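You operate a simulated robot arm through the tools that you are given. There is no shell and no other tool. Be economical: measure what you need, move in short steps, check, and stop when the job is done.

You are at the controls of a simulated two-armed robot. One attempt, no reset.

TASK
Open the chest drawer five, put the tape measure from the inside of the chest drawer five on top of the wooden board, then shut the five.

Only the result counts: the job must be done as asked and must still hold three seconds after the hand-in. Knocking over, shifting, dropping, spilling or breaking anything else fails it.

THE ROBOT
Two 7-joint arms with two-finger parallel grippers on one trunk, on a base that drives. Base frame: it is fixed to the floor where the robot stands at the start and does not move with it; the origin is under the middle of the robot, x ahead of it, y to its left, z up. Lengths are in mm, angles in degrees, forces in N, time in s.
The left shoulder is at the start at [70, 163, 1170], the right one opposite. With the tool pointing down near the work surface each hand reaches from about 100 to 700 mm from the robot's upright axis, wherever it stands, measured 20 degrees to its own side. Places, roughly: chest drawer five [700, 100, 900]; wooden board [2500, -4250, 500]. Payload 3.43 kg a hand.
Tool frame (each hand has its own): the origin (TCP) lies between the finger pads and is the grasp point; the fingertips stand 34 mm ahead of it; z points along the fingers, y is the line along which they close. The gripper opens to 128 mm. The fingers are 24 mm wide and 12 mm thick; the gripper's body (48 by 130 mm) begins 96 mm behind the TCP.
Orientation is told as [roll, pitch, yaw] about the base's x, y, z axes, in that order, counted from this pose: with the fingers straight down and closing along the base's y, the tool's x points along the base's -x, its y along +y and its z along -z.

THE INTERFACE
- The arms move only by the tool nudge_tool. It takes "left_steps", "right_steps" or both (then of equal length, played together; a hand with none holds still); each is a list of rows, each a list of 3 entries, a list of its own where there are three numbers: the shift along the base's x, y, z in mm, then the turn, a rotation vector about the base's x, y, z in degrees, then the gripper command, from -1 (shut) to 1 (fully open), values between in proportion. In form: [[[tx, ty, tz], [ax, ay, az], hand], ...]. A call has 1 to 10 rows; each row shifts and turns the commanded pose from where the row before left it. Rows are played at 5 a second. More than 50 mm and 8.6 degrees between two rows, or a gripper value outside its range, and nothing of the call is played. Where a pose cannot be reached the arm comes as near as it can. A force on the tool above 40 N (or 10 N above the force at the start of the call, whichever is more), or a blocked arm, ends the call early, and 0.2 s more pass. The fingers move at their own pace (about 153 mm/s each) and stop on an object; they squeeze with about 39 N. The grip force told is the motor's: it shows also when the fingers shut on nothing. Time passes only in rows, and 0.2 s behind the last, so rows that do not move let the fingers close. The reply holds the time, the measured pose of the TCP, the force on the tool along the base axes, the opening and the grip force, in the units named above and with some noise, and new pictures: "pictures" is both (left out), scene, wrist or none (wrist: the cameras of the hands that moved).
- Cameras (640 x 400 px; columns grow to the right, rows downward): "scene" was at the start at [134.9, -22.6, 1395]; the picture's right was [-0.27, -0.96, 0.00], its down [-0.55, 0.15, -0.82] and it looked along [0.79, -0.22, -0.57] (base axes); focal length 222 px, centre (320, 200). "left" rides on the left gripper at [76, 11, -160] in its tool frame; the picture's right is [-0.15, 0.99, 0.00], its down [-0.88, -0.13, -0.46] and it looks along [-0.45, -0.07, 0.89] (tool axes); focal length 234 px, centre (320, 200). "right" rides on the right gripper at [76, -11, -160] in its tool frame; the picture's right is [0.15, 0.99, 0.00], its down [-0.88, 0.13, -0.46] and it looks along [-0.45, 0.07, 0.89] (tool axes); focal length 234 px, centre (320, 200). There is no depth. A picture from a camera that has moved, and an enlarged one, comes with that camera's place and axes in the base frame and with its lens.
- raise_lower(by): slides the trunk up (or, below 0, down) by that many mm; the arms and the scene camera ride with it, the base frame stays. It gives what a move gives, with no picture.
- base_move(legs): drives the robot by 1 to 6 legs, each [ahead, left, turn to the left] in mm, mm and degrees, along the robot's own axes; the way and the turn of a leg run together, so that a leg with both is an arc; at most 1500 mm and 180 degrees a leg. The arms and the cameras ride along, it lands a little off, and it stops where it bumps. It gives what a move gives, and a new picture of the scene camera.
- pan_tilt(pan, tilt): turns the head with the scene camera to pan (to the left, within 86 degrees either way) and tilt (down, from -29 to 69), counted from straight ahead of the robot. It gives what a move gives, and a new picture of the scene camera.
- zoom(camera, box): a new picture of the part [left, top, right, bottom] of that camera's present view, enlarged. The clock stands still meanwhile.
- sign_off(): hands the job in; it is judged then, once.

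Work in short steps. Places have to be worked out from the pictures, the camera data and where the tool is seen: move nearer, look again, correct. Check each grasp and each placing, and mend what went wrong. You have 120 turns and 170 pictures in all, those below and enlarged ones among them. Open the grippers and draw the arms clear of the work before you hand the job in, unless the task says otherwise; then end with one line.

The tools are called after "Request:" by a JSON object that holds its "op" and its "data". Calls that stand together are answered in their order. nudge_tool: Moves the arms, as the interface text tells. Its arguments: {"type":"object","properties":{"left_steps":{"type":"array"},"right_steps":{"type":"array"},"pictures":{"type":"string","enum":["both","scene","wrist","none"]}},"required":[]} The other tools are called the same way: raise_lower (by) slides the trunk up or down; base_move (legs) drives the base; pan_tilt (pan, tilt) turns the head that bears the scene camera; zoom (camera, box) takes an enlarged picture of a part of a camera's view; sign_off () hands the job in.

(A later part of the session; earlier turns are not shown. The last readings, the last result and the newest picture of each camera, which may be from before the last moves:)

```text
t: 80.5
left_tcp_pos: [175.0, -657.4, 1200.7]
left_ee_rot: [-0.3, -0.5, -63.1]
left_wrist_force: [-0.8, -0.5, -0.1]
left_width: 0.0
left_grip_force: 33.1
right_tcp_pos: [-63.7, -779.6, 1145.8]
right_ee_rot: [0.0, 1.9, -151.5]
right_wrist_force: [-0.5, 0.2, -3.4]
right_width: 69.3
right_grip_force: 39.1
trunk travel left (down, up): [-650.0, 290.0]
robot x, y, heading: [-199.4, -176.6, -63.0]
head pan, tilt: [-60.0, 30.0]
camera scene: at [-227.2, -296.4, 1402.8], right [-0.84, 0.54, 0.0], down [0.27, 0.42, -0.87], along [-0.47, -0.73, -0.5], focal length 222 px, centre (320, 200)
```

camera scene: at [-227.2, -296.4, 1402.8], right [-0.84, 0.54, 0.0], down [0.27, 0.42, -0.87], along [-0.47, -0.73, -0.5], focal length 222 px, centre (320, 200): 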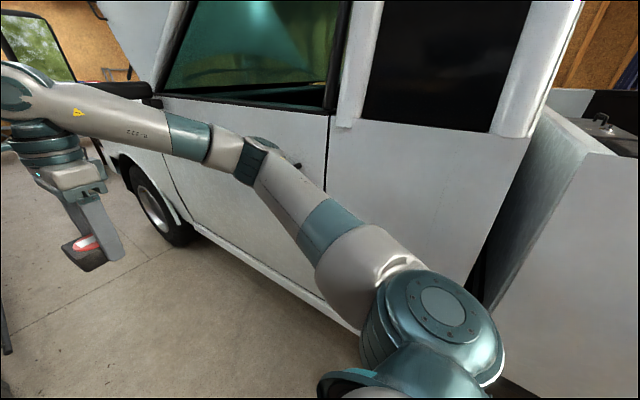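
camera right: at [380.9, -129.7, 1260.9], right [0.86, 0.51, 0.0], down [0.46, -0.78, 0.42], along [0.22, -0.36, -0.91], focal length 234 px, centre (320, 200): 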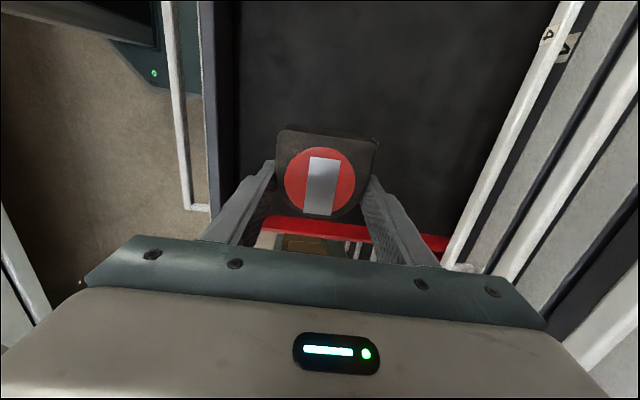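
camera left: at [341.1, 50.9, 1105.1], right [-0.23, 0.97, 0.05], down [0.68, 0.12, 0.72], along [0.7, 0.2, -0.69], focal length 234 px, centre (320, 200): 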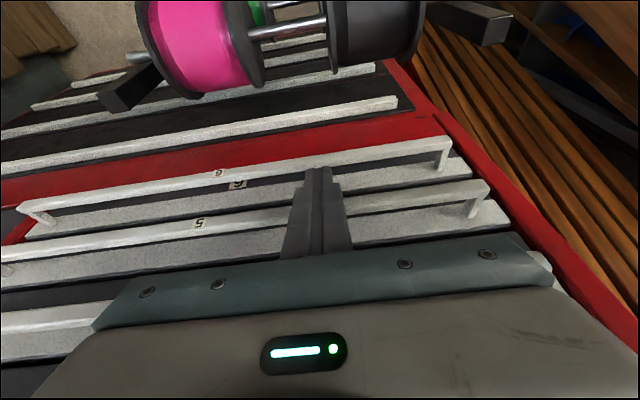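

Better. I extend both hands a further 80 mm, then lower the trunk 350 mm so everything passes under the truck's mirror (its tip is near n ≈ -420, z ≥ 1290).

Request:
{"op": "nudge_tool", "data": {"right_steps": [[[18, -35, 0], [0, 0, 0], -1], [[18, -35, 0], [0, 0, 0], -1]], "left_steps": [[[18, -35, 0], [0, 0, 0], -1], [[18, -35, 0], [0, 0, 0], -1]], "pictures": "none"}}

Request:
{"op": "raise_lower", "data": {"by": -350}}

Request:
{"op": "base_move", "data": {"legs": [[0, -80, -5.5]]}}

Request:
{"op": "pan_tilt", "data": {"pan": 0, "tilt": 20}}

```text
t: 81.2
left_tcp_pos: [214.5, -731.0, 1199.4]
left_ee_rot: [-0.1, -0.4, -63.1]
left_wrist_force: [-0.3, -0.5, 0.3]
left_width: 0.3
left_grip_force: 33.3
right_tcp_pos: [-26.0, -854.5, 1143.9]
right_ee_rot: [0.0, 2.0, -151.8]
right_wrist_force: [0.2, -0.4, -3.1]
right_width: 69.0
right_grip_force: 39.0
trunk travel left (down, up): [-650.0, 290.0]
robot x, y, heading: [-202.0, -176.1, -62.8]
head pan, tilt: [-60.0, 30.0]
```

```text
t: 84.6
left_tcp_pos: [213.7, -727.8, 850.6]
left_ee_rot: [-0.2, -0.6, -63.1]
left_wrist_force: [0.2, -0.1, -0.4]
left_width: 0.1
left_grip_force: 33.0
right_tcp_pos: [-26.3, -851.6, 795.2]
right_ee_rot: [0.0, 2.0, -151.7]
right_wrist_force: [-0.8, 0.6, -2.7]
right_width: 69.1
right_grip_force: 38.9
trunk travel left (down, up): [-300.0, 640.0]
robot x, y, heading: [-197.8, -177.1, -63.2]
head pan, tilt: [-60.0, 30.0]
```

```text
t: 85.6
left_tcp_pos: [84.8, -798.1, 850.9]
left_ee_rot: [-0.1, -0.5, -68.6]
left_wrist_force: [-1.0, 0.7, -0.3]
left_width: 0.0
left_grip_force: 33.6
right_tcp_pos: [-164.1, -897.8, 794.8]
right_ee_rot: [-0.1, 2.0, -157.1]
right_wrist_force: [-1.2, 0.1, -2.9]
right_width: 69.2
right_grip_force: 39.5
trunk travel left (down, up): [-300.0, 640.0]
robot x, y, heading: [-273.6, -210.3, -68.3]
head pan, tilt: [-60.0, 30.0]
camera scene: at [-311.2, -325.9, 1052.6], right [-0.78, 0.62, 0.0], down [0.31, 0.39, -0.87], along [-0.54, -0.68, -0.5], focal length 222 px, centre (320, 200)
```

scene: 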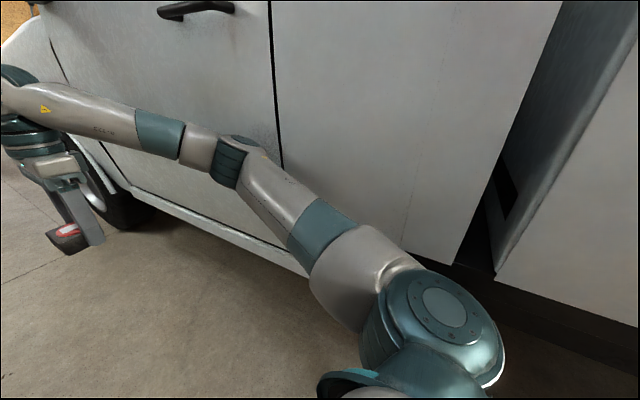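

```text
t: 86.9
left_tcp_pos: [86.6, -796.1, 851.6]
left_ee_rot: [-0.2, -0.4, -68.5]
left_wrist_force: [0.0, 0.6, -1.0]
left_width: 0.1
left_grip_force: 33.1
right_tcp_pos: [-162.7, -898.1, 796.9]
right_ee_rot: [0.0, 1.9, -157.1]
right_wrist_force: [-0.5, 0.3, -2.6]
right_width: 69.2
right_grip_force: 39.4
trunk travel left (down, up): [-300.0, 640.0]
robot x, y, heading: [-266.8, -211.7, -68.5]
head pan, tilt: [0.0, 20.0]
camera scene: at [-219.6, -341.4, 1068.8], right [-0.93, -0.37, 0.0], down [-0.13, 0.32, -0.94], along [0.34, -0.87, -0.34], focal length 222 px, centre (320, 200)
```

scene: 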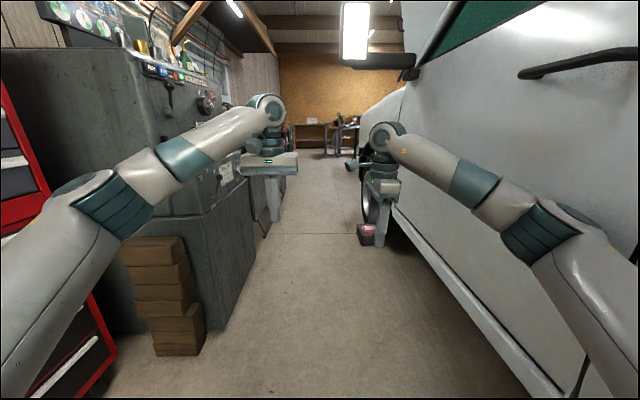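

The aisle is clear and I'm roughly centred. Drive 1200 mm ahead.

Request:
{"op": "base_move", "data": {"legs": [[1200, 0, 0]]}}

```text
t: 93.1
left_tcp_pos: [518.8, -1921.0, 852.1]
left_ee_rot: [-0.3, -0.6, -69.0]
left_wrist_force: [-0.2, 0.4, -0.7]
left_width: 0.0
left_grip_force: 33.4
right_tcp_pos: [271.6, -2017.4, 797.1]
right_ee_rot: [0.1, 1.6, -157.4]
right_wrist_force: [-0.1, -0.3, -2.1]
right_width: 68.8
right_grip_force: 38.6
trunk travel left (down, up): [-300.0, 640.0]
robot x, y, heading: [161.5, -1330.1, -68.9]
head pan, tilt: [0.0, 20.0]
stopped in leg 1: the robot was blocked; the commanded pose is now the measured one
camera scene: at [217.2, -1461.2, 1069.1], right [-0.93, -0.36, 0.0], down [-0.13, 0.32, -0.94], along [0.34, -0.88, -0.34], focal length 222 px, centre (320, 200)
```

scene: 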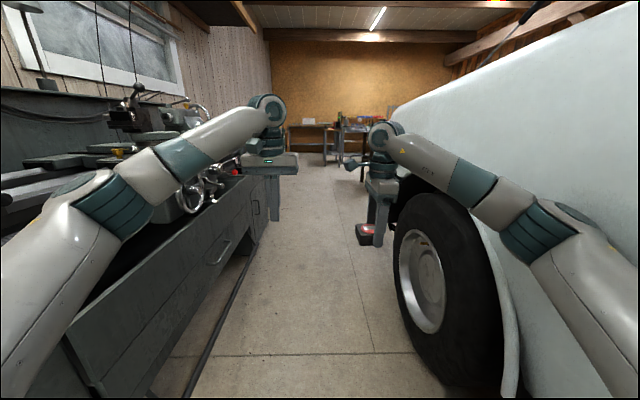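

The way got blocked, likely the left elbow against the lathe's handles. I look left-down to verify before continuing.

Request:
{"op": "pan_tilt", "data": {"pan": 50, "tilt": 30}}

Request:
{"op": "pan_tilt", "data": {"pan": -50, "tilt": 40}}

```text
t: 94.3
left_tcp_pos: [519.7, -1922.0, 850.5]
left_ee_rot: [-0.5, -0.6, -69.1]
left_wrist_force: [0.1, -0.5, 0.1]
left_width: 0.0
left_grip_force: 32.7
right_tcp_pos: [271.3, -2016.9, 798.0]
right_ee_rot: [0.2, 1.4, -157.4]
right_wrist_force: [0.1, -0.3, -1.5]
right_width: 68.8
right_grip_force: 39.4
trunk travel left (down, up): [-300.0, 640.0]
robot x, y, heading: [165.4, -1333.3, -69.1]
head pan, tilt: [50.0, 30.0]
camera scene: at [270.6, -1404.2, 1052.5], right [-0.33, -0.94, 0.0], down [-0.48, 0.16, -0.86], along [0.82, -0.28, -0.5], focal length 222 px, centre (320, 200)
```

scene: 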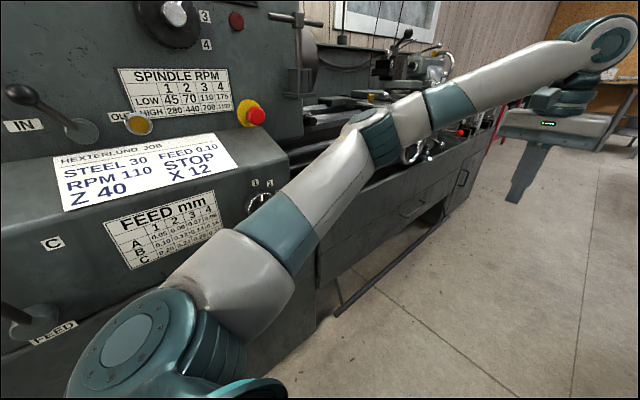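

```text
t: 96.0
left_tcp_pos: [520.1, -1920.9, 851.1]
left_ee_rot: [-0.5, -0.6, -69.1]
left_wrist_force: [0.6, 0.6, 0.0]
left_width: 0.0
left_grip_force: 32.8
right_tcp_pos: [271.2, -2018.7, 795.7]
right_ee_rot: [0.2, 1.5, -157.4]
right_wrist_force: [-1.2, -0.1, -2.8]
right_width: 68.9
right_grip_force: 39.4
trunk travel left (down, up): [-300.0, 640.0]
robot x, y, heading: [165.1, -1331.2, -68.9]
head pan, tilt: [-50.0, 40.0]
camera scene: at [144.1, -1449.0, 1037.8], right [-0.87, 0.49, 0.0], down [0.31, 0.56, -0.77], along [-0.38, -0.67, -0.64], focal length 222 px, centre (320, 200)
```

scene: 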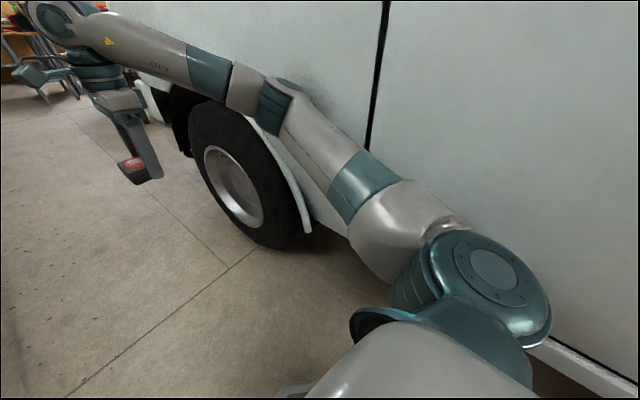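

The right elbow seems to be grazing the truck body. I draw both hands inward to narrow the elbows, then nudge the base left and continue.

Request:
{"op": "nudge_tool", "data": {"right_steps": [[[28, 11, 0], [0, 0, 0], -1], [[28, 11, 0], [0, 0, 0], -1]], "left_steps": [[[-18.5, -7.2, 0], [0, 0, 0], -1], [[-18.5, -7.2, 0], [0, 0, 0], -1]], "pictures": "none"}}

Request:
{"op": "base_move", "data": {"legs": [[0, 40, 0]]}}

Request:
{"op": "base_move", "data": {"legs": [[300, 0, 0]]}}

```text
t: 96.6
left_tcp_pos: [478.2, -1937.2, 851.4]
left_ee_rot: [-0.1, -0.6, -69.2]
left_wrist_force: [-0.2, -0.3, 0.9]
left_width: 0.0
left_grip_force: 33.3
right_tcp_pos: [322.8, -1999.2, 795.7]
right_ee_rot: [0.0, 1.9, -157.5]
right_wrist_force: [-0.4, -1.0, -2.5]
right_width: 69.1
right_grip_force: 38.8
trunk travel left (down, up): [-300.0, 640.0]
robot x, y, heading: [163.3, -1328.7, -69.0]
head pan, tilt: [-50.0, 40.0]
```

```text
t: 97.5
left_tcp_pos: [515.4, -1923.4, 851.6]
left_ee_rot: [-0.2, -0.5, -69.3]
left_wrist_force: [0.8, -0.7, -0.5]
left_width: 0.2
left_grip_force: 33.1
right_tcp_pos: [360.9, -1982.5, 794.4]
right_ee_rot: [0.0, 1.7, -157.4]
right_wrist_force: [0.3, -1.1, -2.7]
right_width: 68.9
right_grip_force: 38.8
trunk travel left (down, up): [-300.0, 640.0]
robot x, y, heading: [195.4, -1318.0, -69.2]
head pan, tilt: [-50.0, 40.0]
camera scene: at [177.5, -1437.1, 1037.5], right [-0.87, 0.49, 0.0], down [0.31, 0.56, -0.77], along [-0.37, -0.67, -0.64], focal length 222 px, centre (320, 200)
```

scene: 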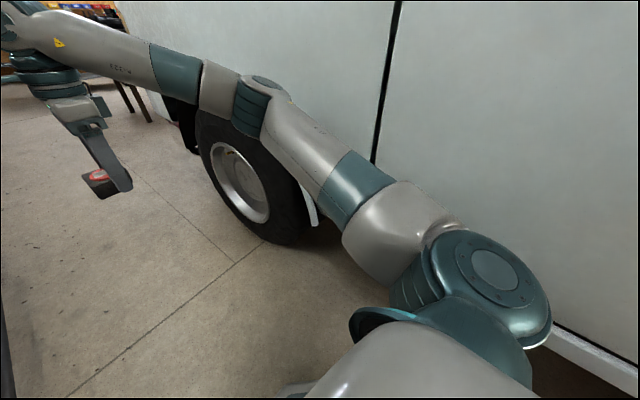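

```text
t: 99.6
left_tcp_pos: [627.2, -2205.9, 850.9]
left_ee_rot: [-0.3, -0.4, -69.1]
left_wrist_force: [0.7, 0.5, -0.2]
left_width: 0.0
left_grip_force: 32.9
right_tcp_pos: [470.9, -2268.2, 793.7]
right_ee_rot: [-0.1, 1.9, -157.2]
right_wrist_force: [0.0, -0.1, -2.3]
right_width: 68.9
right_grip_force: 39.3
trunk travel left (down, up): [-300.0, 640.0]
robot x, y, heading: [308.0, -1598.1, -68.8]
head pan, tilt: [-50.0, 40.0]
camera scene: at [286.2, -1721.9, 1037.3], right [-0.88, 0.48, 0.0], down [0.31, 0.56, -0.77], along [-0.37, -0.67, -0.64], focal length 222 px, centre (320, 200)
```

scene: 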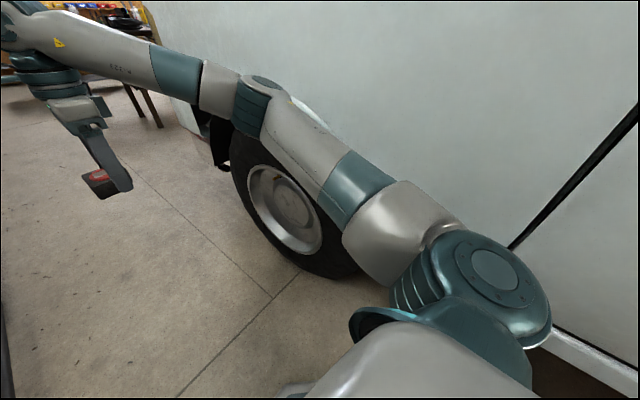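

That worked. I look ahead and drive on 600 mm.

Request:
{"op": "pan_tilt", "data": {"pan": 10, "tilt": 20}}

Request:
{"op": "base_move", "data": {"legs": [[600, 0, 0]]}}

```text
t: 100.9
left_tcp_pos: [626.4, -2205.9, 851.0]
left_ee_rot: [-0.2, -0.5, -69.0]
left_wrist_force: [-0.1, 0.5, 0.1]
left_width: 0.1
left_grip_force: 33.3
right_tcp_pos: [471.0, -2267.4, 795.0]
right_ee_rot: [0.0, 1.8, -157.2]
right_wrist_force: [0.1, -0.5, -2.9]
right_width: 68.9
right_grip_force: 38.8
trunk travel left (down, up): [-300.0, 640.0]
robot x, y, heading: [306.8, -1599.6, -68.8]
head pan, tilt: [10.0, 20.0]
camera scene: at [375.0, -1726.6, 1068.8], right [-0.86, -0.52, 0.0], down [-0.18, 0.29, -0.94], along [0.48, -0.8, -0.34], focal length 222 px, centre (320, 200)
```

scene: 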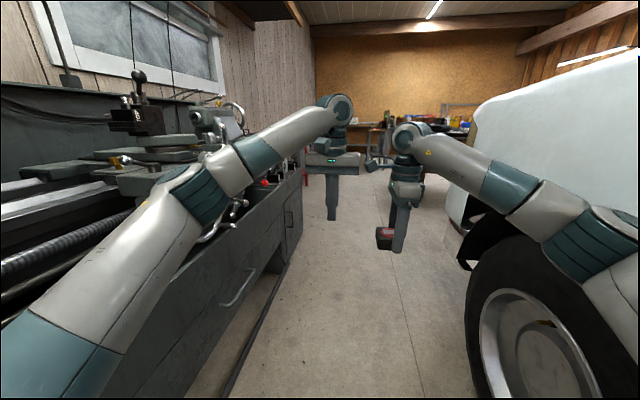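

```text
t: 104.2
left_tcp_pos: [847.8, -2761.1, 850.9]
left_ee_rot: [-0.2, -0.4, -68.5]
left_wrist_force: [-0.1, 0.6, -0.1]
left_width: 0.0
left_grip_force: 32.6
right_tcp_pos: [693.7, -2823.1, 794.8]
right_ee_rot: [0.0, 1.7, -156.8]
right_wrist_force: [0.5, -0.1, -3.0]
right_width: 68.8
right_grip_force: 39.3
trunk travel left (down, up): [-300.0, 640.0]
robot x, y, heading: [528.4, -2160.1, -68.6]
head pan, tilt: [10.0, 20.0]
camera scene: at [593.5, -2283.5, 1068.7], right [-0.85, -0.52, 0.0], down [-0.18, 0.29, -0.94], along [0.49, -0.8, -0.34], focal length 222 px, centre (320, 200)
```

scene: 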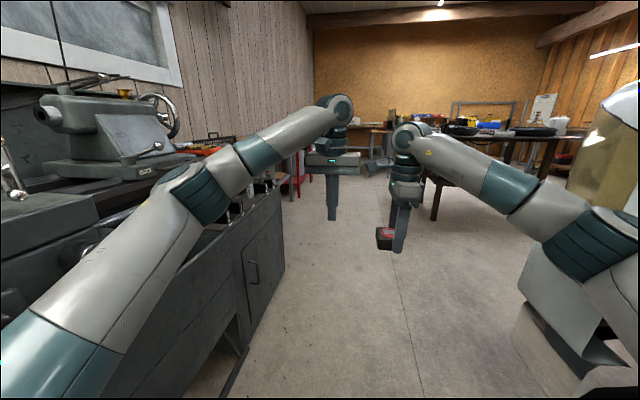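

Passing the lathe's end; the destination should lie ahead-left beyond it. Drive another 700 mm.

Request:
{"op": "base_move", "data": {"legs": [[700, 0, 0]]}}

Request:
{"op": "pan_tilt", "data": {"pan": 35, "tilt": 20}}

```text
t: 108.1
left_tcp_pos: [1107.9, -3403.5, 851.7]
left_ee_rot: [-0.2, -0.5, -68.3]
left_wrist_force: [0.2, -0.5, -0.3]
left_width: 0.1
left_grip_force: 32.9
right_tcp_pos: [954.3, -3468.3, 795.1]
right_ee_rot: [0.0, 1.7, -156.5]
right_wrist_force: [0.6, 0.0, -2.6]
right_width: 68.5
right_grip_force: 39.3
trunk travel left (down, up): [-300.0, 640.0]
robot x, y, heading: [784.8, -2806.7, -68.3]
head pan, tilt: [10.0, 20.0]
camera scene: at [850.8, -2929.3, 1068.7], right [-0.85, -0.53, 0.0], down [-0.18, 0.29, -0.94], along [0.5, -0.8, -0.34], focal length 222 px, centre (320, 200)
```

scene: 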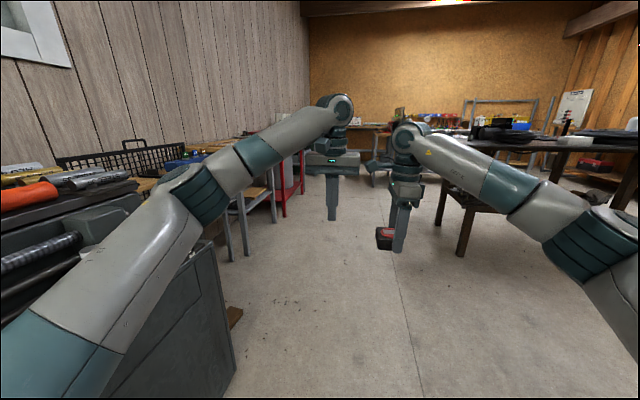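

```text
t: 109.0
left_tcp_pos: [1107.5, -3404.2, 851.6]
left_ee_rot: [-0.2, -0.5, -68.3]
left_wrist_force: [-0.2, 0.0, 0.7]
left_width: 0.0
left_grip_force: 33.0
right_tcp_pos: [953.9, -3468.3, 795.6]
right_ee_rot: [0.1, 1.8, -156.4]
right_wrist_force: [-0.2, 0.6, -2.9]
right_width: 68.8
right_grip_force: 39.0
trunk travel left (down, up): [-300.0, 640.0]
robot x, y, heading: [781.0, -2800.6, -67.8]
head pan, tilt: [35.0, 20.0]
camera scene: at [879.5, -2900.8, 1068.8], right [-0.55, -0.84, 0.0], down [-0.29, 0.19, -0.94], along [0.79, -0.51, -0.34], focal length 222 px, centre (320, 200)
```

scene: 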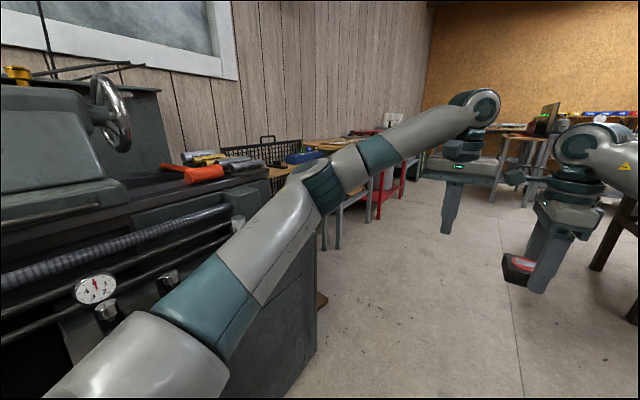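

The target spot is along the left-hand benches ahead. Drive 800 mm further, then turn left to look.

Request:
{"op": "base_move", "data": {"legs": [[800, 0, 0]]}}

Request:
{"op": "base_move", "data": {"legs": [[0, 0, 40]]}}

```text
t: 113.3
left_tcp_pos: [1419.3, -4150.0, 851.9]
left_ee_rot: [-0.2, -0.5, -67.6]
left_wrist_force: [-0.7, -0.7, 0.0]
left_width: 0.0
left_grip_force: 32.8
right_tcp_pos: [1266.8, -4216.6, 795.2]
right_ee_rot: [-0.1, 1.8, -155.9]
right_wrist_force: [0.4, 0.7, -3.0]
right_width: 68.6
right_grip_force: 38.9
trunk travel left (down, up): [-300.0, 640.0]
robot x, y, heading: [1086.4, -3552.4, -67.8]
head pan, tilt: [35.0, 20.0]
camera scene: at [1185.5, -3649.5, 1068.7], right [-0.54, -0.84, 0.0], down [-0.29, 0.18, -0.94], along [0.79, -0.51, -0.34], focal length 222 px, centre (320, 200)
```

scene: 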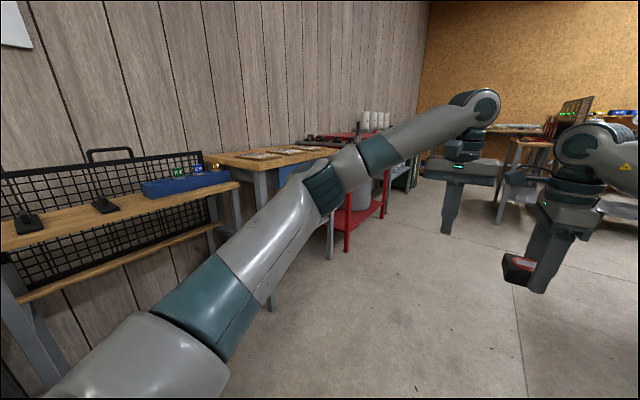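

```text
t: 115.5
left_tcp_pos: [1723.0, -3801.2, 851.4]
left_ee_rot: [-0.3, -0.5, -28.1]
left_wrist_force: [-0.3, 0.5, 0.0]
left_width: 0.2
left_grip_force: 33.2
right_tcp_pos: [1647.2, -3949.3, 795.7]
right_ee_rot: [0.0, 1.8, -116.3]
right_wrist_force: [-0.5, -0.9, -3.0]
right_width: 68.6
right_grip_force: 38.8
trunk travel left (down, up): [-300.0, 640.0]
robot x, y, heading: [1090.1, -3549.3, -28.0]
head pan, tilt: [35.0, 20.0]
camera scene: at [1224.8, -3564.3, 1068.8], right [0.12, -0.99, 0.0], down [-0.34, -0.04, -0.94], along [0.93, 0.12, -0.34], focal length 222 px, centre (320, 200)
```

scene: 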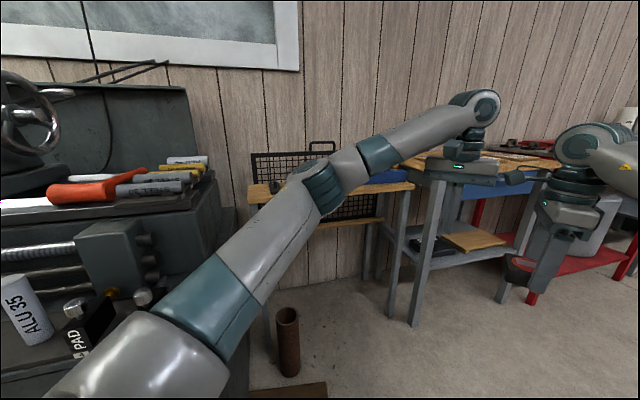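

The given location projects to the lower shelf of the grey-legged table, where a wooden plate is visible. Panning and zooming there.

Request:
{"op": "pan_tilt", "data": {"pan": -5, "tilt": 22}}

Request:
{"op": "zoom", "data": {"camera": "scene", "box": [160, 100, 360, 260]}}

```text
t: 116.6
left_tcp_pos: [1722.6, -3801.8, 851.2]
left_ee_rot: [-0.2, -0.5, -28.1]
left_wrist_force: [-0.8, -0.1, -0.8]
left_width: 0.2
left_grip_force: 33.1
right_tcp_pos: [1646.8, -3950.7, 794.8]
right_ee_rot: [-0.1, 1.8, -116.3]
right_wrist_force: [-0.1, 0.0, -2.1]
right_width: 68.6
right_grip_force: 39.0
trunk travel left (down, up): [-300.0, 640.0]
robot x, y, heading: [1085.7, -3550.5, -28.1]
head pan, tilt: [-5.0, 22.0]
camera scene: at [1210.3, -3626.4, 1065.5], right [-0.54, -0.84, 0.0], down [-0.32, 0.2, -0.93], along [0.78, -0.5, -0.38], focal length 222 px, centre (320, 200)
```

scene: 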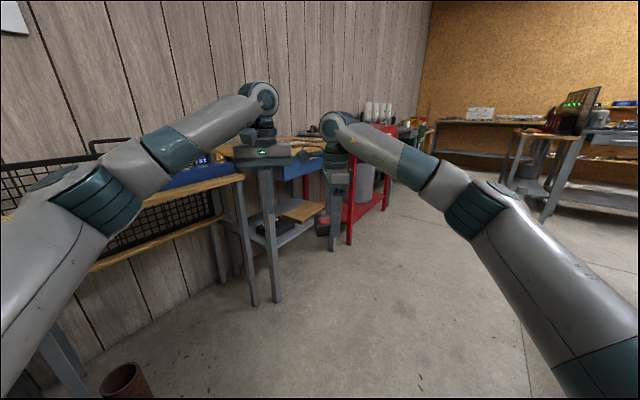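

```text
2.50 times, centred on (260, 180) of scene
camera zoom: at [1210.3, -3626.4, 1065.5], right [-0.54, -0.84, 0.0], down [-0.32, 0.2, -0.93], along [0.78, -0.5, -0.38], focal length 555 px, centre (470, 250)
```

zoom: 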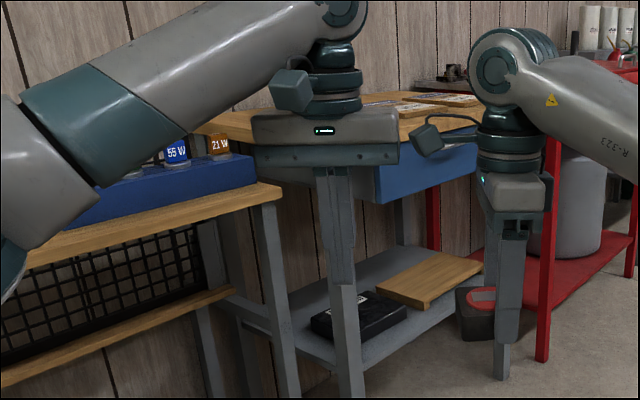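

The board lies on the lower shelf (z ≈ 380) under a table drawer, so I'll need a near-horizontal hand; the tape's flat base will then face down. I drive to a staging spot in front of the table.

Request:
{"op": "base_move", "data": {"legs": [[830, -540, 0]]}}

Request:
{"op": "pan_tilt", "data": {"pan": 40, "tilt": 22}}

```text
t: 121.8
left_tcp_pos: [2220.0, -4684.1, 851.7]
left_ee_rot: [-0.1, -0.5, -28.4]
left_wrist_force: [0.2, -0.4, 0.5]
left_width: 0.1
left_grip_force: 32.9
right_tcp_pos: [2143.8, -4831.7, 794.1]
right_ee_rot: [0.0, 1.9, -116.7]
right_wrist_force: [0.3, 0.2, -2.6]
right_width: 68.3
right_grip_force: 39.0
trunk travel left (down, up): [-300.0, 640.0]
robot x, y, heading: [1587.5, -4431.7, -28.5]
head pan, tilt: [-5.0, 22.0]
camera scene: at [1709.1, -4504.6, 1065.5], right [-0.55, -0.83, 0.0], down [-0.31, 0.21, -0.93], along [0.77, -0.51, -0.38], focal length 222 px, centre (320, 200)
```

scene: 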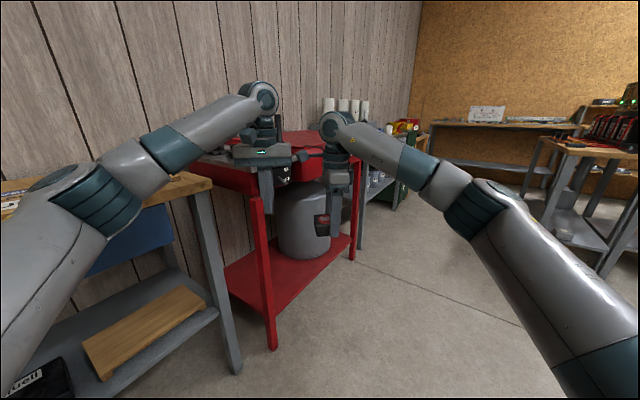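

```text
t: 123.0
left_tcp_pos: [2220.7, -4685.4, 851.0]
left_ee_rot: [-0.2, -0.5, -28.5]
left_wrist_force: [-0.2, -0.1, 0.2]
left_width: 0.0
left_grip_force: 32.8
right_tcp_pos: [2143.5, -4831.1, 795.0]
right_ee_rot: [0.0, 1.8, -116.8]
right_wrist_force: [-0.5, -1.1, -3.2]
right_width: 68.3
right_grip_force: 39.1
trunk travel left (down, up): [-300.0, 640.0]
robot x, y, heading: [1586.9, -4429.0, -28.5]
head pan, tilt: [40.0, 22.0]
camera scene: at [1722.4, -4434.7, 1065.6], right [0.2, -0.98, 0.0], down [-0.37, -0.07, -0.93], along [0.91, 0.19, -0.38], focal length 222 px, centre (320, 200)
```

scene: 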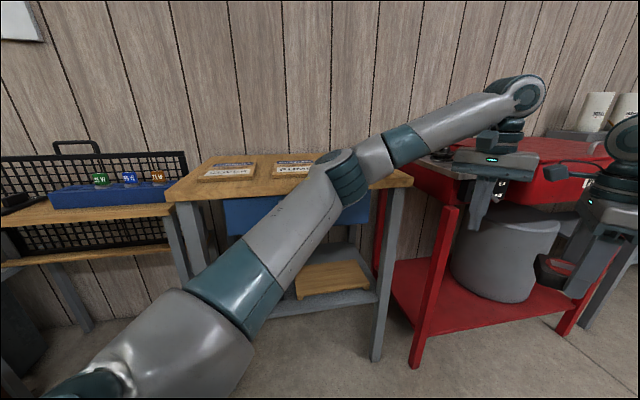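

Staged in front of the table. I retract the left arm and bring the right hand back a bit while yawing it +88° so its tape base will end up facing down.

Request:
{"op": "nudge_tool", "data": {"left_steps": [[[-38, 20.4, 0], [0, 0, 0], -1], [[-38, 20.4, 0], [0, 0, 0], -1], [[-38, 20.4, 0], [0, 0, 0], -1], [[-38, 20.4, 0], [0, 0, 0], -1], [[-38, 20.4, 0], [0, 0, 0], -1], [[-38, 20.4, 0], [0, 0, 0], -1], [[-38, 20.4, 0], [0, 0, 0], -1], [[0, 0, 0], [0, 0, 0], -1], [[0, 0, 0], [0, 0, 0], -1], [[0, 0, 0], [0, 0, 0], -1]], "right_steps": [[[-30, -2, 0], [0, 0, 0], -1], [[-30, -2, 0], [0, 0, 8.5], -1], [[-30, -2, 0], [0, 0, 8.5], -1], [[-30, -2, 0], [0, 0, 8.5], -1], [[-30, -2, 0], [0, 0, 8.5], -1], [[-30, -2, 0], [0, 0, 8.5], -1], [[-30, 0, 0], [0, 0, 8.5], -1], [[0, 0, 0], [0, 0, 8.5], -1], [[0, 0, 0], [0, 0, 8.5], -1], [[0, 0, 0], [0, 0, 8.5], -1]], "pictures": "wrist"}}

```text
t: 125.2
left_tcp_pos: [1954.5, -4542.6, 854.1]
left_ee_rot: [-0.1, -0.5, -28.6]
left_wrist_force: [0.6, 1.1, 0.3]
left_width: 0.0
left_grip_force: 33.1
right_tcp_pos: [1934.7, -4843.7, 794.7]
right_ee_rot: [0.1, 1.8, -40.1]
right_wrist_force: [-0.6, -0.4, -3.0]
right_width: 68.3
right_grip_force: 38.7
trunk travel left (down, up): [-300.0, 640.0]
robot x, y, heading: [1585.8, -4433.9, -28.6]
head pan, tilt: [40.0, 22.0]
camera right: at [1872.8, -4806.4, 957.1], right [0.53, 0.85, 0.01], down [0.77, -0.48, 0.43], along [0.37, -0.22, -0.9], focal length 234 px, centre (320, 200)
camera left: at [1892.7, -4496.5, 1013.9], right [0.6, 0.8, 0.0], down [0.71, -0.53, 0.46], along [0.37, -0.28, -0.89], focal length 234 px, centre (320, 200)
```

right: 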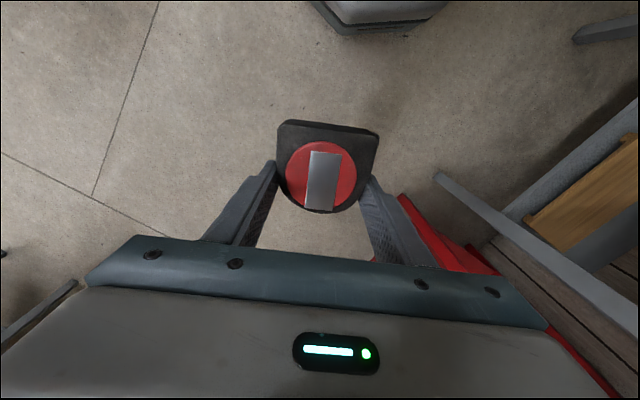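
left: 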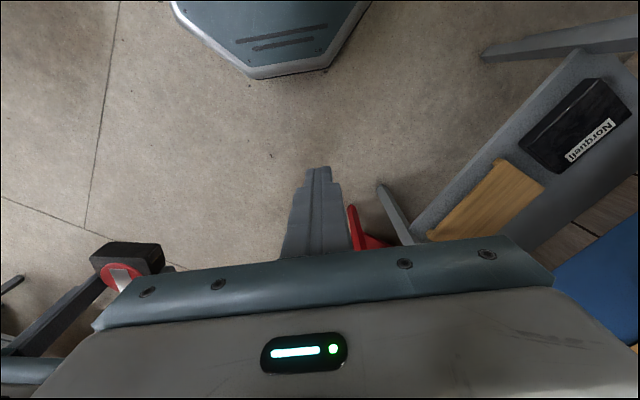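

Tape's flat base now faces back to the robot, as wanted. Board measured: z ≈ 400, n 630–815 with centre ≈ (2475, -4319). I turn the base left 50° to face the table squarely.

Request:
{"op": "base_move", "data": {"legs": [[0, 0, 50]]}}

Request:
{"op": "pan_tilt", "data": {"pan": -8, "tilt": 32}}

```text
t: 127.9
left_tcp_pos: [1903.0, -4212.4, 853.9]
left_ee_rot: [-0.1, -0.5, 23.0]
left_wrist_force: [0.4, 0.7, 0.4]
left_width: 0.0
left_grip_force: 32.9
right_tcp_pos: [2126.5, -4414.8, 794.3]
right_ee_rot: [0.1, 1.9, 11.3]
right_wrist_force: [0.2, -0.4, -2.7]
right_width: 68.3
right_grip_force: 39.6
trunk travel left (down, up): [-300.0, 640.0]
robot x, y, heading: [1587.5, -4431.0, 23.0]
head pan, tilt: [40.0, 22.0]
camera scene: at [1675.3, -4326.4, 1065.6], right [0.89, -0.45, 0.0], down [-0.17, -0.33, -0.93], along [0.42, 0.83, -0.38], focal length 222 px, centre (320, 200)
```

scene: 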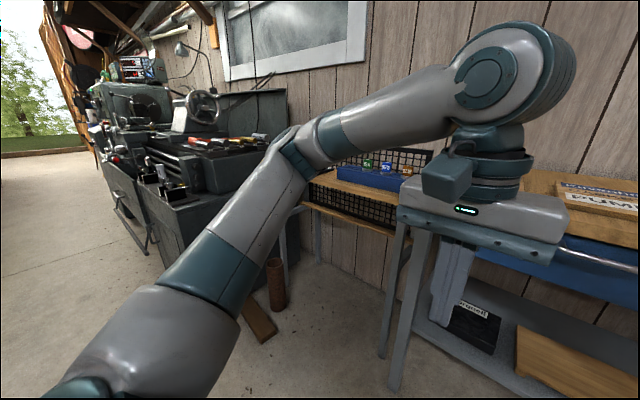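

```text
t: 129.0
left_tcp_pos: [1902.5, -4213.7, 852.6]
left_ee_rot: [-0.1, -0.5, 23.0]
left_wrist_force: [0.0, 0.2, -0.5]
left_width: 0.0
left_grip_force: 33.3
right_tcp_pos: [2126.4, -4415.6, 794.8]
right_ee_rot: [0.1, 1.8, 11.3]
right_wrist_force: [-0.6, -0.3, -2.2]
right_width: 68.5
right_grip_force: 38.6
trunk travel left (down, up): [-300.0, 640.0]
robot x, y, heading: [1585.9, -4429.3, 22.9]
head pan, tilt: [-8.0, 32.0]
camera scene: at [1719.9, -4385.9, 1049.6], right [0.26, -0.97, 0.0], down [-0.51, -0.14, -0.85], along [0.82, 0.22, -0.53], focal length 222 px, centre (320, 200)
```

scene: 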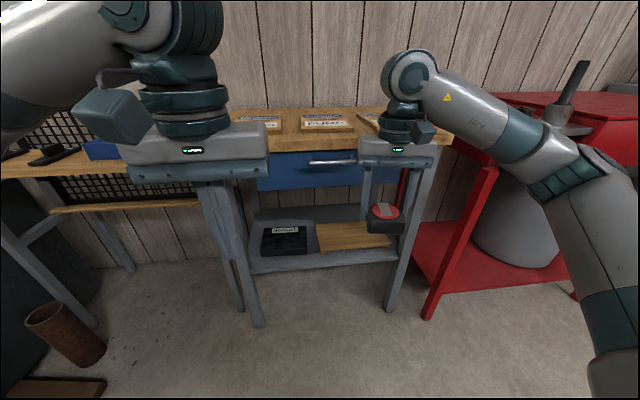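

Clear view of the board under the drawer. Now pitch the right hand forward in steps, starting with ~45°.

Request:
{"op": "nudge_tool", "data": {"right_steps": [[[0, 0, 0], [0, 0, 5], -1], [[0, 0, 0], [0, 0, 5], -1], [[0, 0, 0], [3.1, -7.9, 0], -1], [[0, 0, 0], [3.1, -7.9, 0], -1], [[0, 0, 0], [3.1, -7.9, 0], -1], [[0, 0, 0], [3.1, -7.9, 0], -1], [[0, 0, 0], [3.1, -7.9, 0], -1]], "pictures": "scene"}}

```text
t: 130.6
left_tcp_pos: [1904.0, -4213.4, 853.2]
left_ee_rot: [-0.1, -0.5, 23.0]
left_wrist_force: [1.1, -0.3, -0.8]
left_width: 0.1
left_grip_force: 33.1
right_tcp_pos: [2126.0, -4416.0, 795.2]
right_ee_rot: [0.2, -40.7, 21.2]
right_wrist_force: [0.2, 0.3, -3.1]
right_width: 68.1
right_grip_force: 39.3
trunk travel left (down, up): [-300.0, 640.0]
robot x, y, heading: [1589.7, -4429.9, 23.3]
head pan, tilt: [-8.0, 32.0]
camera scene: at [1719.8, -4386.1, 1049.7], right [0.26, -0.97, 0.0], down [-0.51, -0.14, -0.85], along [0.82, 0.22, -0.53], focal length 222 px, centre (320, 200)
```

scene: 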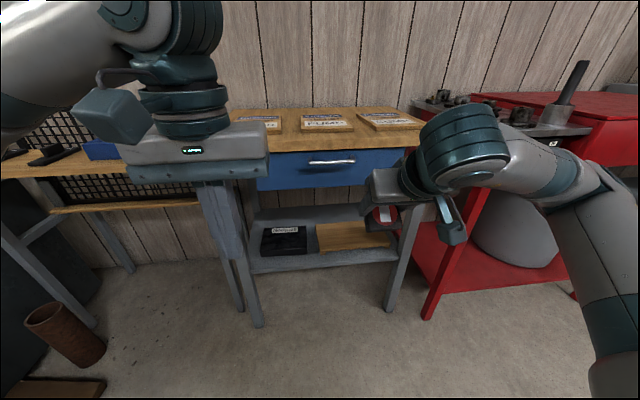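

Exact tracking at 41° pitch. Continue another ~34°.

Request:
{"op": "nudge_tool", "data": {"right_steps": [[[0, 0, 0], [3.1, -7.9, 0], -1], [[0, 0, 0], [3.1, -7.9, 0], -1], [[0, 0, 0], [3.1, -7.9, 0], -1], [[0, 0, 0], [3.1, -7.9, 0], -1]], "pictures": "scene"}}

```text
t: 131.6
left_tcp_pos: [1903.6, -4213.6, 854.3]
left_ee_rot: [-0.1, -0.6, 23.0]
left_wrist_force: [-0.6, -0.4, -0.4]
left_width: 0.0
left_grip_force: 33.1
right_tcp_pos: [2203.5, -4361.0, 832.2]
right_ee_rot: [0.5, -74.6, 21.0]
right_wrist_force: [0.9, -0.5, -2.2]
right_width: 68.2
right_grip_force: 38.7
right hand out of reach, approached as far as the arm can: row 1, 2, 3, 4
trunk travel left (down, up): [-300.0, 640.0]
robot x, y, heading: [1589.1, -4427.7, 23.1]
head pan, tilt: [-8.0, 32.0]
camera scene: at [1720.2, -4386.0, 1049.6], right [0.26, -0.97, 0.0], down [-0.51, -0.14, -0.85], along [0.82, 0.22, -0.53], focal length 222 px, centre (320, 200)
```

scene: 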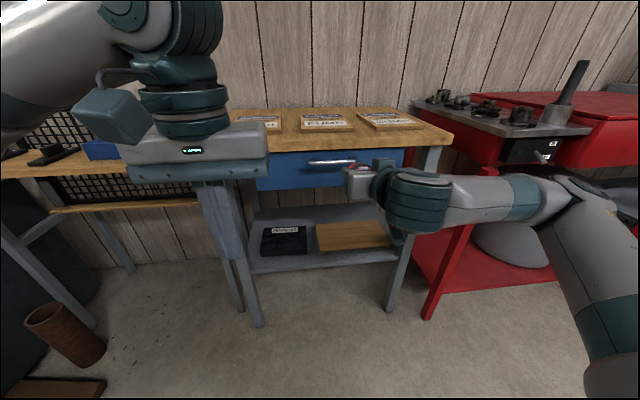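

Pitch is now 75° (hand 15° below horizontal) and the posture is fine. I lower the trunk 290 mm.

Request:
{"op": "raise_lower", "data": {"by": -298}}

Request:
{"op": "nudge_tool", "data": {"right_steps": [[[0, 0, -15], [0, 0, 0], -1], [[0, 0, -15], [0, 0, 0], -1]], "pictures": "both"}}

```text
t: 134.6
left_tcp_pos: [1903.1, -4213.4, 556.2]
left_ee_rot: [-0.3, -0.6, 23.0]
left_wrist_force: [0.1, 0.0, 0.3]
left_width: 0.1
left_grip_force: 33.0
right_tcp_pos: [2202.4, -4362.3, 535.9]
right_ee_rot: [0.6, -74.6, 21.0]
right_wrist_force: [0.1, 0.0, -3.0]
right_width: 68.2
right_grip_force: 39.4
trunk travel left (down, up): [-2.0, 938.0]
robot x, y, heading: [1589.4, -4429.6, 23.2]
head pan, tilt: [-8.0, 32.0]
```

```text
t: 135.2
left_tcp_pos: [1904.7, -4212.5, 555.6]
left_ee_rot: [-0.3, -0.5, 23.0]
left_wrist_force: [0.0, -0.7, 0.6]
left_width: 0.0
left_grip_force: 33.3
right_tcp_pos: [2207.1, -4358.7, 506.1]
right_ee_rot: [0.6, -74.5, 20.9]
right_wrist_force: [-0.4, -1.2, -2.6]
right_width: 68.1
right_grip_force: 38.3
right hand out of reach, approached as far as the arm can: row 1
trunk travel left (down, up): [-2.0, 938.0]
robot x, y, heading: [1588.5, -4425.0, 22.9]
head pan, tilt: [-8.0, 32.0]
camera scene: at [1719.8, -4386.0, 751.6], right [0.26, -0.97, 0.0], down [-0.51, -0.14, -0.85], along [0.82, 0.22, -0.53], focal length 222 px, centre (320, 200)
camera right: at [2049.9, -4432.7, 474.5], right [-0.4, 0.91, -0.14], down [-0.24, 0.04, 0.97], along [0.89, 0.42, 0.2], focal length 234 px, centre (320, 200)
```

scene: 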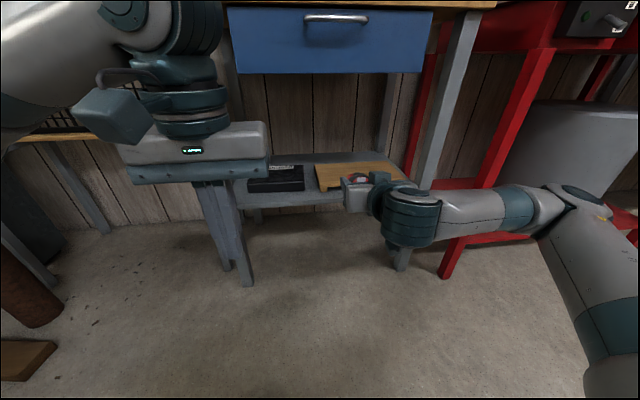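
right: 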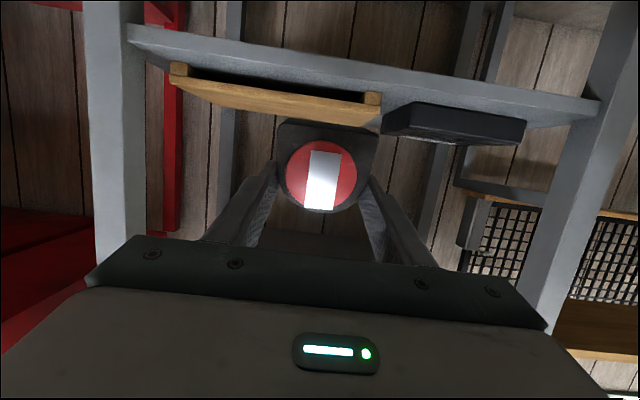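

Board front edge measured at z ≈ 410, n ≈ 628; my hand is left of its centre but over it. I lower 26 mm and extend the arm 80 mm forward, still short of the shelf.

Request:
{"op": "nudge_tool", "data": {"right_steps": [[[15, 6, -6], [0, 0, 0], -1], [[15, 6, -6], [0, 0, 0], -1], [[15, 6, -6], [0, 0, 0], -1], [[15, 6, -4], [0, 0, 0], -1], [[14, 5.5, -4], [0, 0, 0], -1]], "pictures": "both"}}

```text
t: 136.4
left_tcp_pos: [1903.7, -4212.5, 554.7]
left_ee_rot: [0.0, -0.5, 23.0]
left_wrist_force: [0.3, 0.3, 0.0]
left_width: 0.1
left_grip_force: 33.1
right_tcp_pos: [2280.5, -4330.3, 478.9]
right_ee_rot: [0.5, -74.5, 21.0]
right_wrist_force: [0.7, 0.8, -2.5]
right_width: 68.2
right_grip_force: 38.4
trunk travel left (down, up): [-2.0, 938.0]
robot x, y, heading: [1587.5, -4430.1, 23.2]
head pan, tilt: [-8.0, 32.0]
camera scene: at [1719.8, -4386.0, 751.6], right [0.26, -0.97, 0.0], down [-0.51, -0.14, -0.85], along [0.82, 0.22, -0.53], focal length 222 px, centre (320, 200)
camera right: at [2122.4, -4403.9, 447.9], right [-0.4, 0.91, -0.14], down [-0.24, 0.04, 0.97], along [0.89, 0.42, 0.2], focal length 234 px, centre (320, 200)
```

scene: 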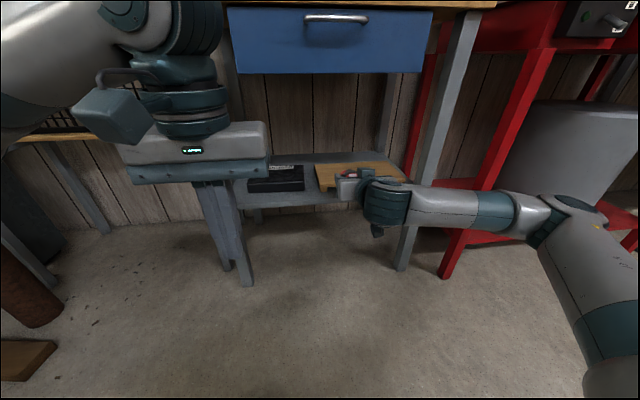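
right: 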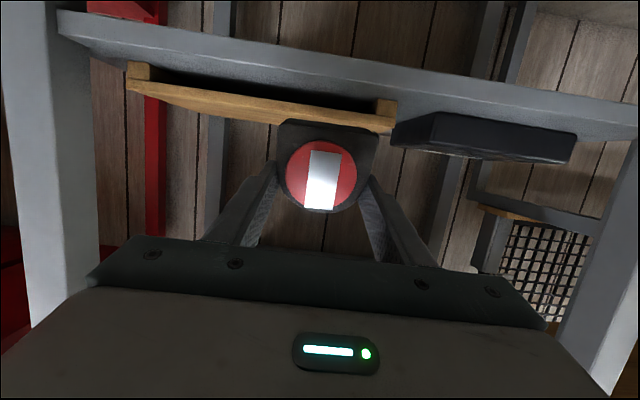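

Board top refined to z ≈ 415. I raise 8 mm and shift 20 mm to the right for margin, then drive forward 125 mm.

Request:
{"op": "nudge_tool", "data": {"right_steps": [[[4, -9, 4], [0, 0, 0], -1], [[4, -9, 4], [0, 0, 0], -1]], "pictures": "none"}}

Request:
{"op": "base_move", "data": {"legs": [[70, 0, -1]]}}

Request:
{"op": "zoom", "data": {"camera": "scene", "box": [230, 100, 630, 300]}}

Request:
{"op": "zoom", "data": {"camera": "right", "box": [0, 0, 640, 400]}}

```text
t: 137.0
left_tcp_pos: [1903.0, -4212.4, 556.2]
left_ee_rot: [-0.1, -0.4, 23.1]
left_wrist_force: [-0.3, 0.0, 0.5]
left_width: 0.0
left_grip_force: 32.9
right_tcp_pos: [2287.2, -4348.4, 488.1]
right_ee_rot: [0.3, -74.5, 21.0]
right_wrist_force: [0.9, -0.3, -3.3]
right_width: 68.0
right_grip_force: 38.8
trunk travel left (down, up): [-2.0, 938.0]
robot x, y, heading: [1587.7, -4431.4, 22.8]
head pan, tilt: [-8.0, 32.0]
```

```text
t: 138.0
left_tcp_pos: [1971.3, -4191.7, 556.2]
left_ee_rot: [-0.1, -0.5, 22.0]
left_wrist_force: [-0.8, -0.3, -0.8]
left_width: 0.1
left_grip_force: 32.9
right_tcp_pos: [2351.4, -4334.4, 486.4]
right_ee_rot: [0.4, -74.5, 20.0]
right_wrist_force: [0.1, 0.7, -2.6]
right_width: 67.9
right_grip_force: 39.2
trunk travel left (down, up): [-2.0, 938.0]
robot x, y, heading: [1651.9, -4403.4, 22.2]
head pan, tilt: [-8.0, 32.0]
camera scene: at [1783.9, -4361.9, 751.6], right [0.24, -0.97, 0.0], down [-0.51, -0.13, -0.85], along [0.82, 0.21, -0.53], focal length 222 px, centre (320, 200)
```

scene: 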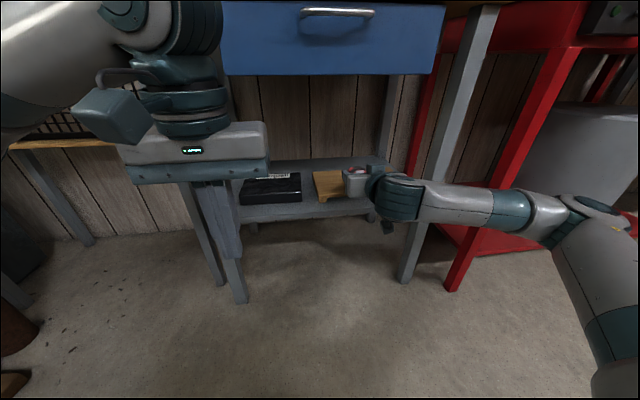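

```text
1.60 times, centred on (430, 200) of scene
camera zoom: at [1783.9, -4361.9, 751.6], right [0.24, -0.97, 0.0], down [-0.51, -0.13, -0.85], along [0.82, 0.21, -0.53], focal length 355 px, centre (144, 200)
```

zoom: 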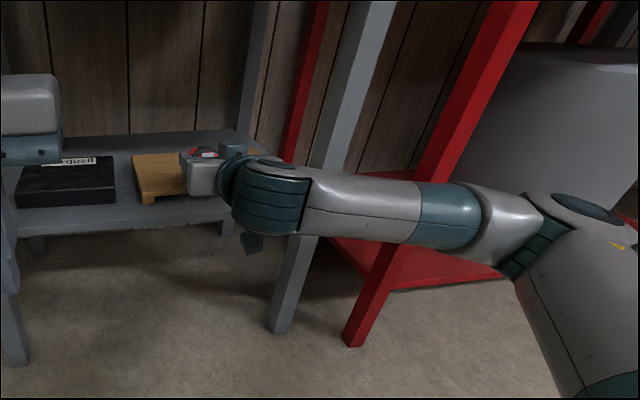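

```text
1.00 times, centred on (320, 200) of right
camera zoom: at [2192.7, -4406.0, 457.0], right [-0.38, 0.91, -0.14], down [-0.24, 0.05, 0.97], along [0.89, 0.4, 0.2], focal length 234 px, centre (320, 200)
```

zoom: 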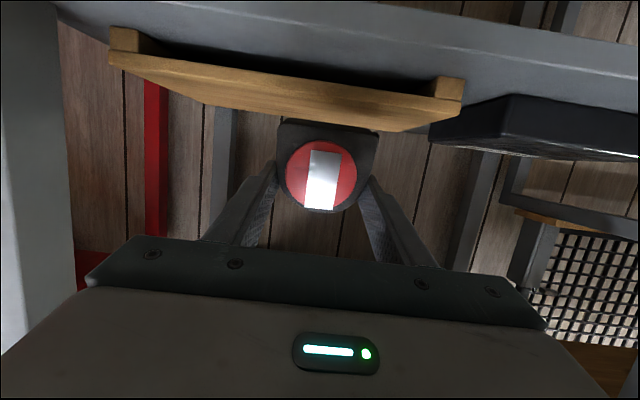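

Clearances look good (tape ≈ 20 mm above the board). Forward 70 mm more.

Request:
{"op": "base_move", "data": {"legs": [[72, 0, 0]]}}

Request:
{"op": "zoom", "data": {"camera": "right", "box": [0, 0, 640, 400]}}

```text
t: 139.0
left_tcp_pos: [2036.1, -4165.0, 555.3]
left_ee_rot: [0.0, -0.5, 22.0]
left_wrist_force: [0.9, -0.1, 0.0]
left_width: 0.0
left_grip_force: 32.8
right_tcp_pos: [2415.9, -4309.0, 487.1]
right_ee_rot: [0.4, -74.5, 19.9]
right_wrist_force: [-0.3, 0.0, -2.1]
right_width: 68.1
right_grip_force: 40.1
trunk travel left (down, up): [-2.0, 938.0]
robot x, y, heading: [1711.9, -4379.4, 22.1]
head pan, tilt: [-8.0, 32.0]
camera scene: at [1848.7, -4335.6, 751.6], right [0.24, -0.97, 0.0], down [-0.51, -0.13, -0.85], along [0.82, 0.21, -0.53], focal length 222 px, centre (320, 200)
```

scene: 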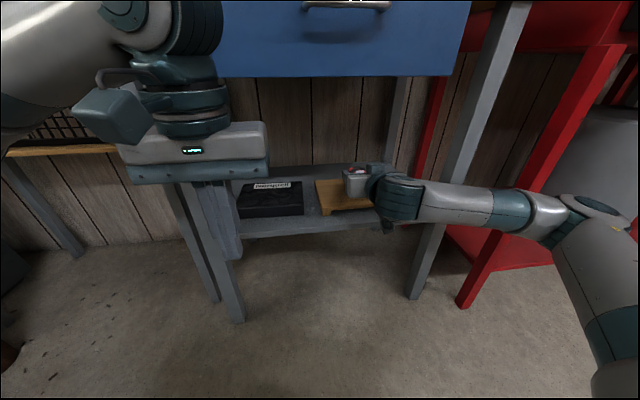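

```text
1.00 times, centred on (320, 200) of right
camera zoom: at [2257.4, -4379.7, 457.0], right [-0.38, 0.91, -0.14], down [-0.24, 0.05, 0.97], along [0.89, 0.4, 0.2], focal length 234 px, centre (320, 200)
```

zoom: 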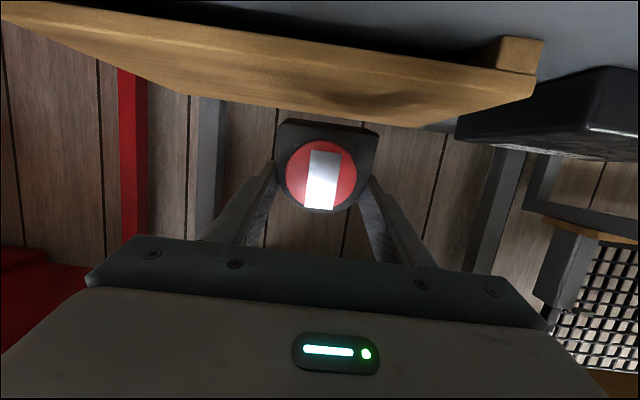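

The tape is over the board (shadow visible beneath). Lowering in small steps until contact.

Request:
{"op": "nudge_tool", "data": {"right_steps": [[[0, 0, -4], [0, 0, 0], -1], [[0, 0, -4], [0, 0, 0], -1], [[0, 0, -4], [0, 0, 0], -1], [[0, 0, -3], [0, 0, 0], -1]], "pictures": "wrist"}}

```text
t: 140.0
left_tcp_pos: [2035.5, -4166.0, 556.0]
left_ee_rot: [-0.1, -0.5, 22.1]
left_wrist_force: [0.8, 0.0, -1.3]
left_width: 0.2
left_grip_force: 33.4
right_tcp_pos: [2415.8, -4309.2, 472.6]
right_ee_rot: [0.6, -74.4, 19.8]
right_wrist_force: [0.1, 0.5, -3.3]
right_width: 68.2
right_grip_force: 39.0
trunk travel left (down, up): [-2.0, 938.0]
robot x, y, heading: [1717.7, -4380.3, 22.0]
head pan, tilt: [-8.0, 32.0]
camera right: at [2257.0, -4380.0, 441.7], right [-0.38, 0.91, -0.14], down [-0.24, 0.05, 0.97], along [0.89, 0.4, 0.2], focal length 234 px, centre (320, 200)
```

right: 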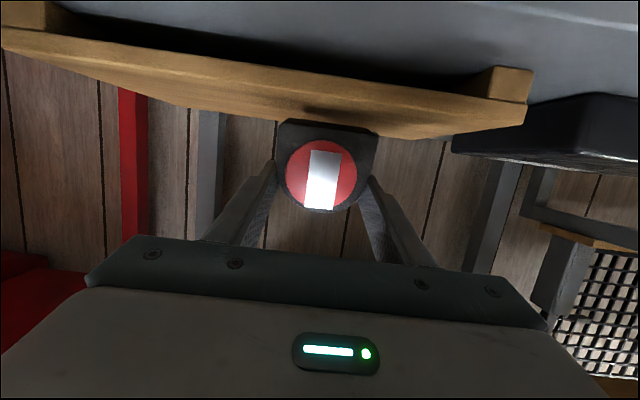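

The shadow is closing in but no contact force yet. Continue down.

Request:
{"op": "nudge_tool", "data": {"right_steps": [[[0, 0, -3], [0, 0, 0], -1], [[0, 0, -3], [0, 0, 0], -1], [[0, 0, -2], [0, 0, 0], -1]], "pictures": "wrist"}}

```text
t: 140.8
left_tcp_pos: [2036.4, -4166.9, 556.7]
left_ee_rot: [-0.1, -0.5, 22.1]
left_wrist_force: [0.9, -0.2, 0.3]
left_width: 0.0
left_grip_force: 33.1
right_tcp_pos: [2415.3, -4309.4, 465.6]
right_ee_rot: [0.4, -74.7, 19.9]
right_wrist_force: [0.8, -0.2, -0.5]
right_width: 67.9
right_grip_force: 39.7
trunk travel left (down, up): [-2.0, 938.0]
robot x, y, heading: [1713.7, -4378.0, 21.9]
head pan, tilt: [-8.0, 32.0]
camera right: at [2257.5, -4380.3, 434.5], right [-0.38, 0.91, -0.14], down [-0.24, 0.05, 0.97], along [0.89, 0.4, 0.2], focal length 234 px, centre (320, 200)
```

right: 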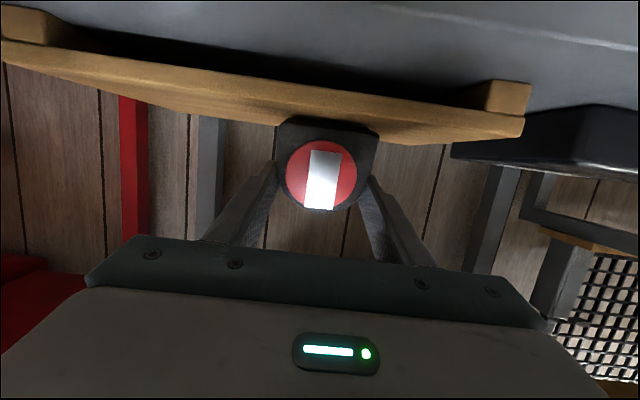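

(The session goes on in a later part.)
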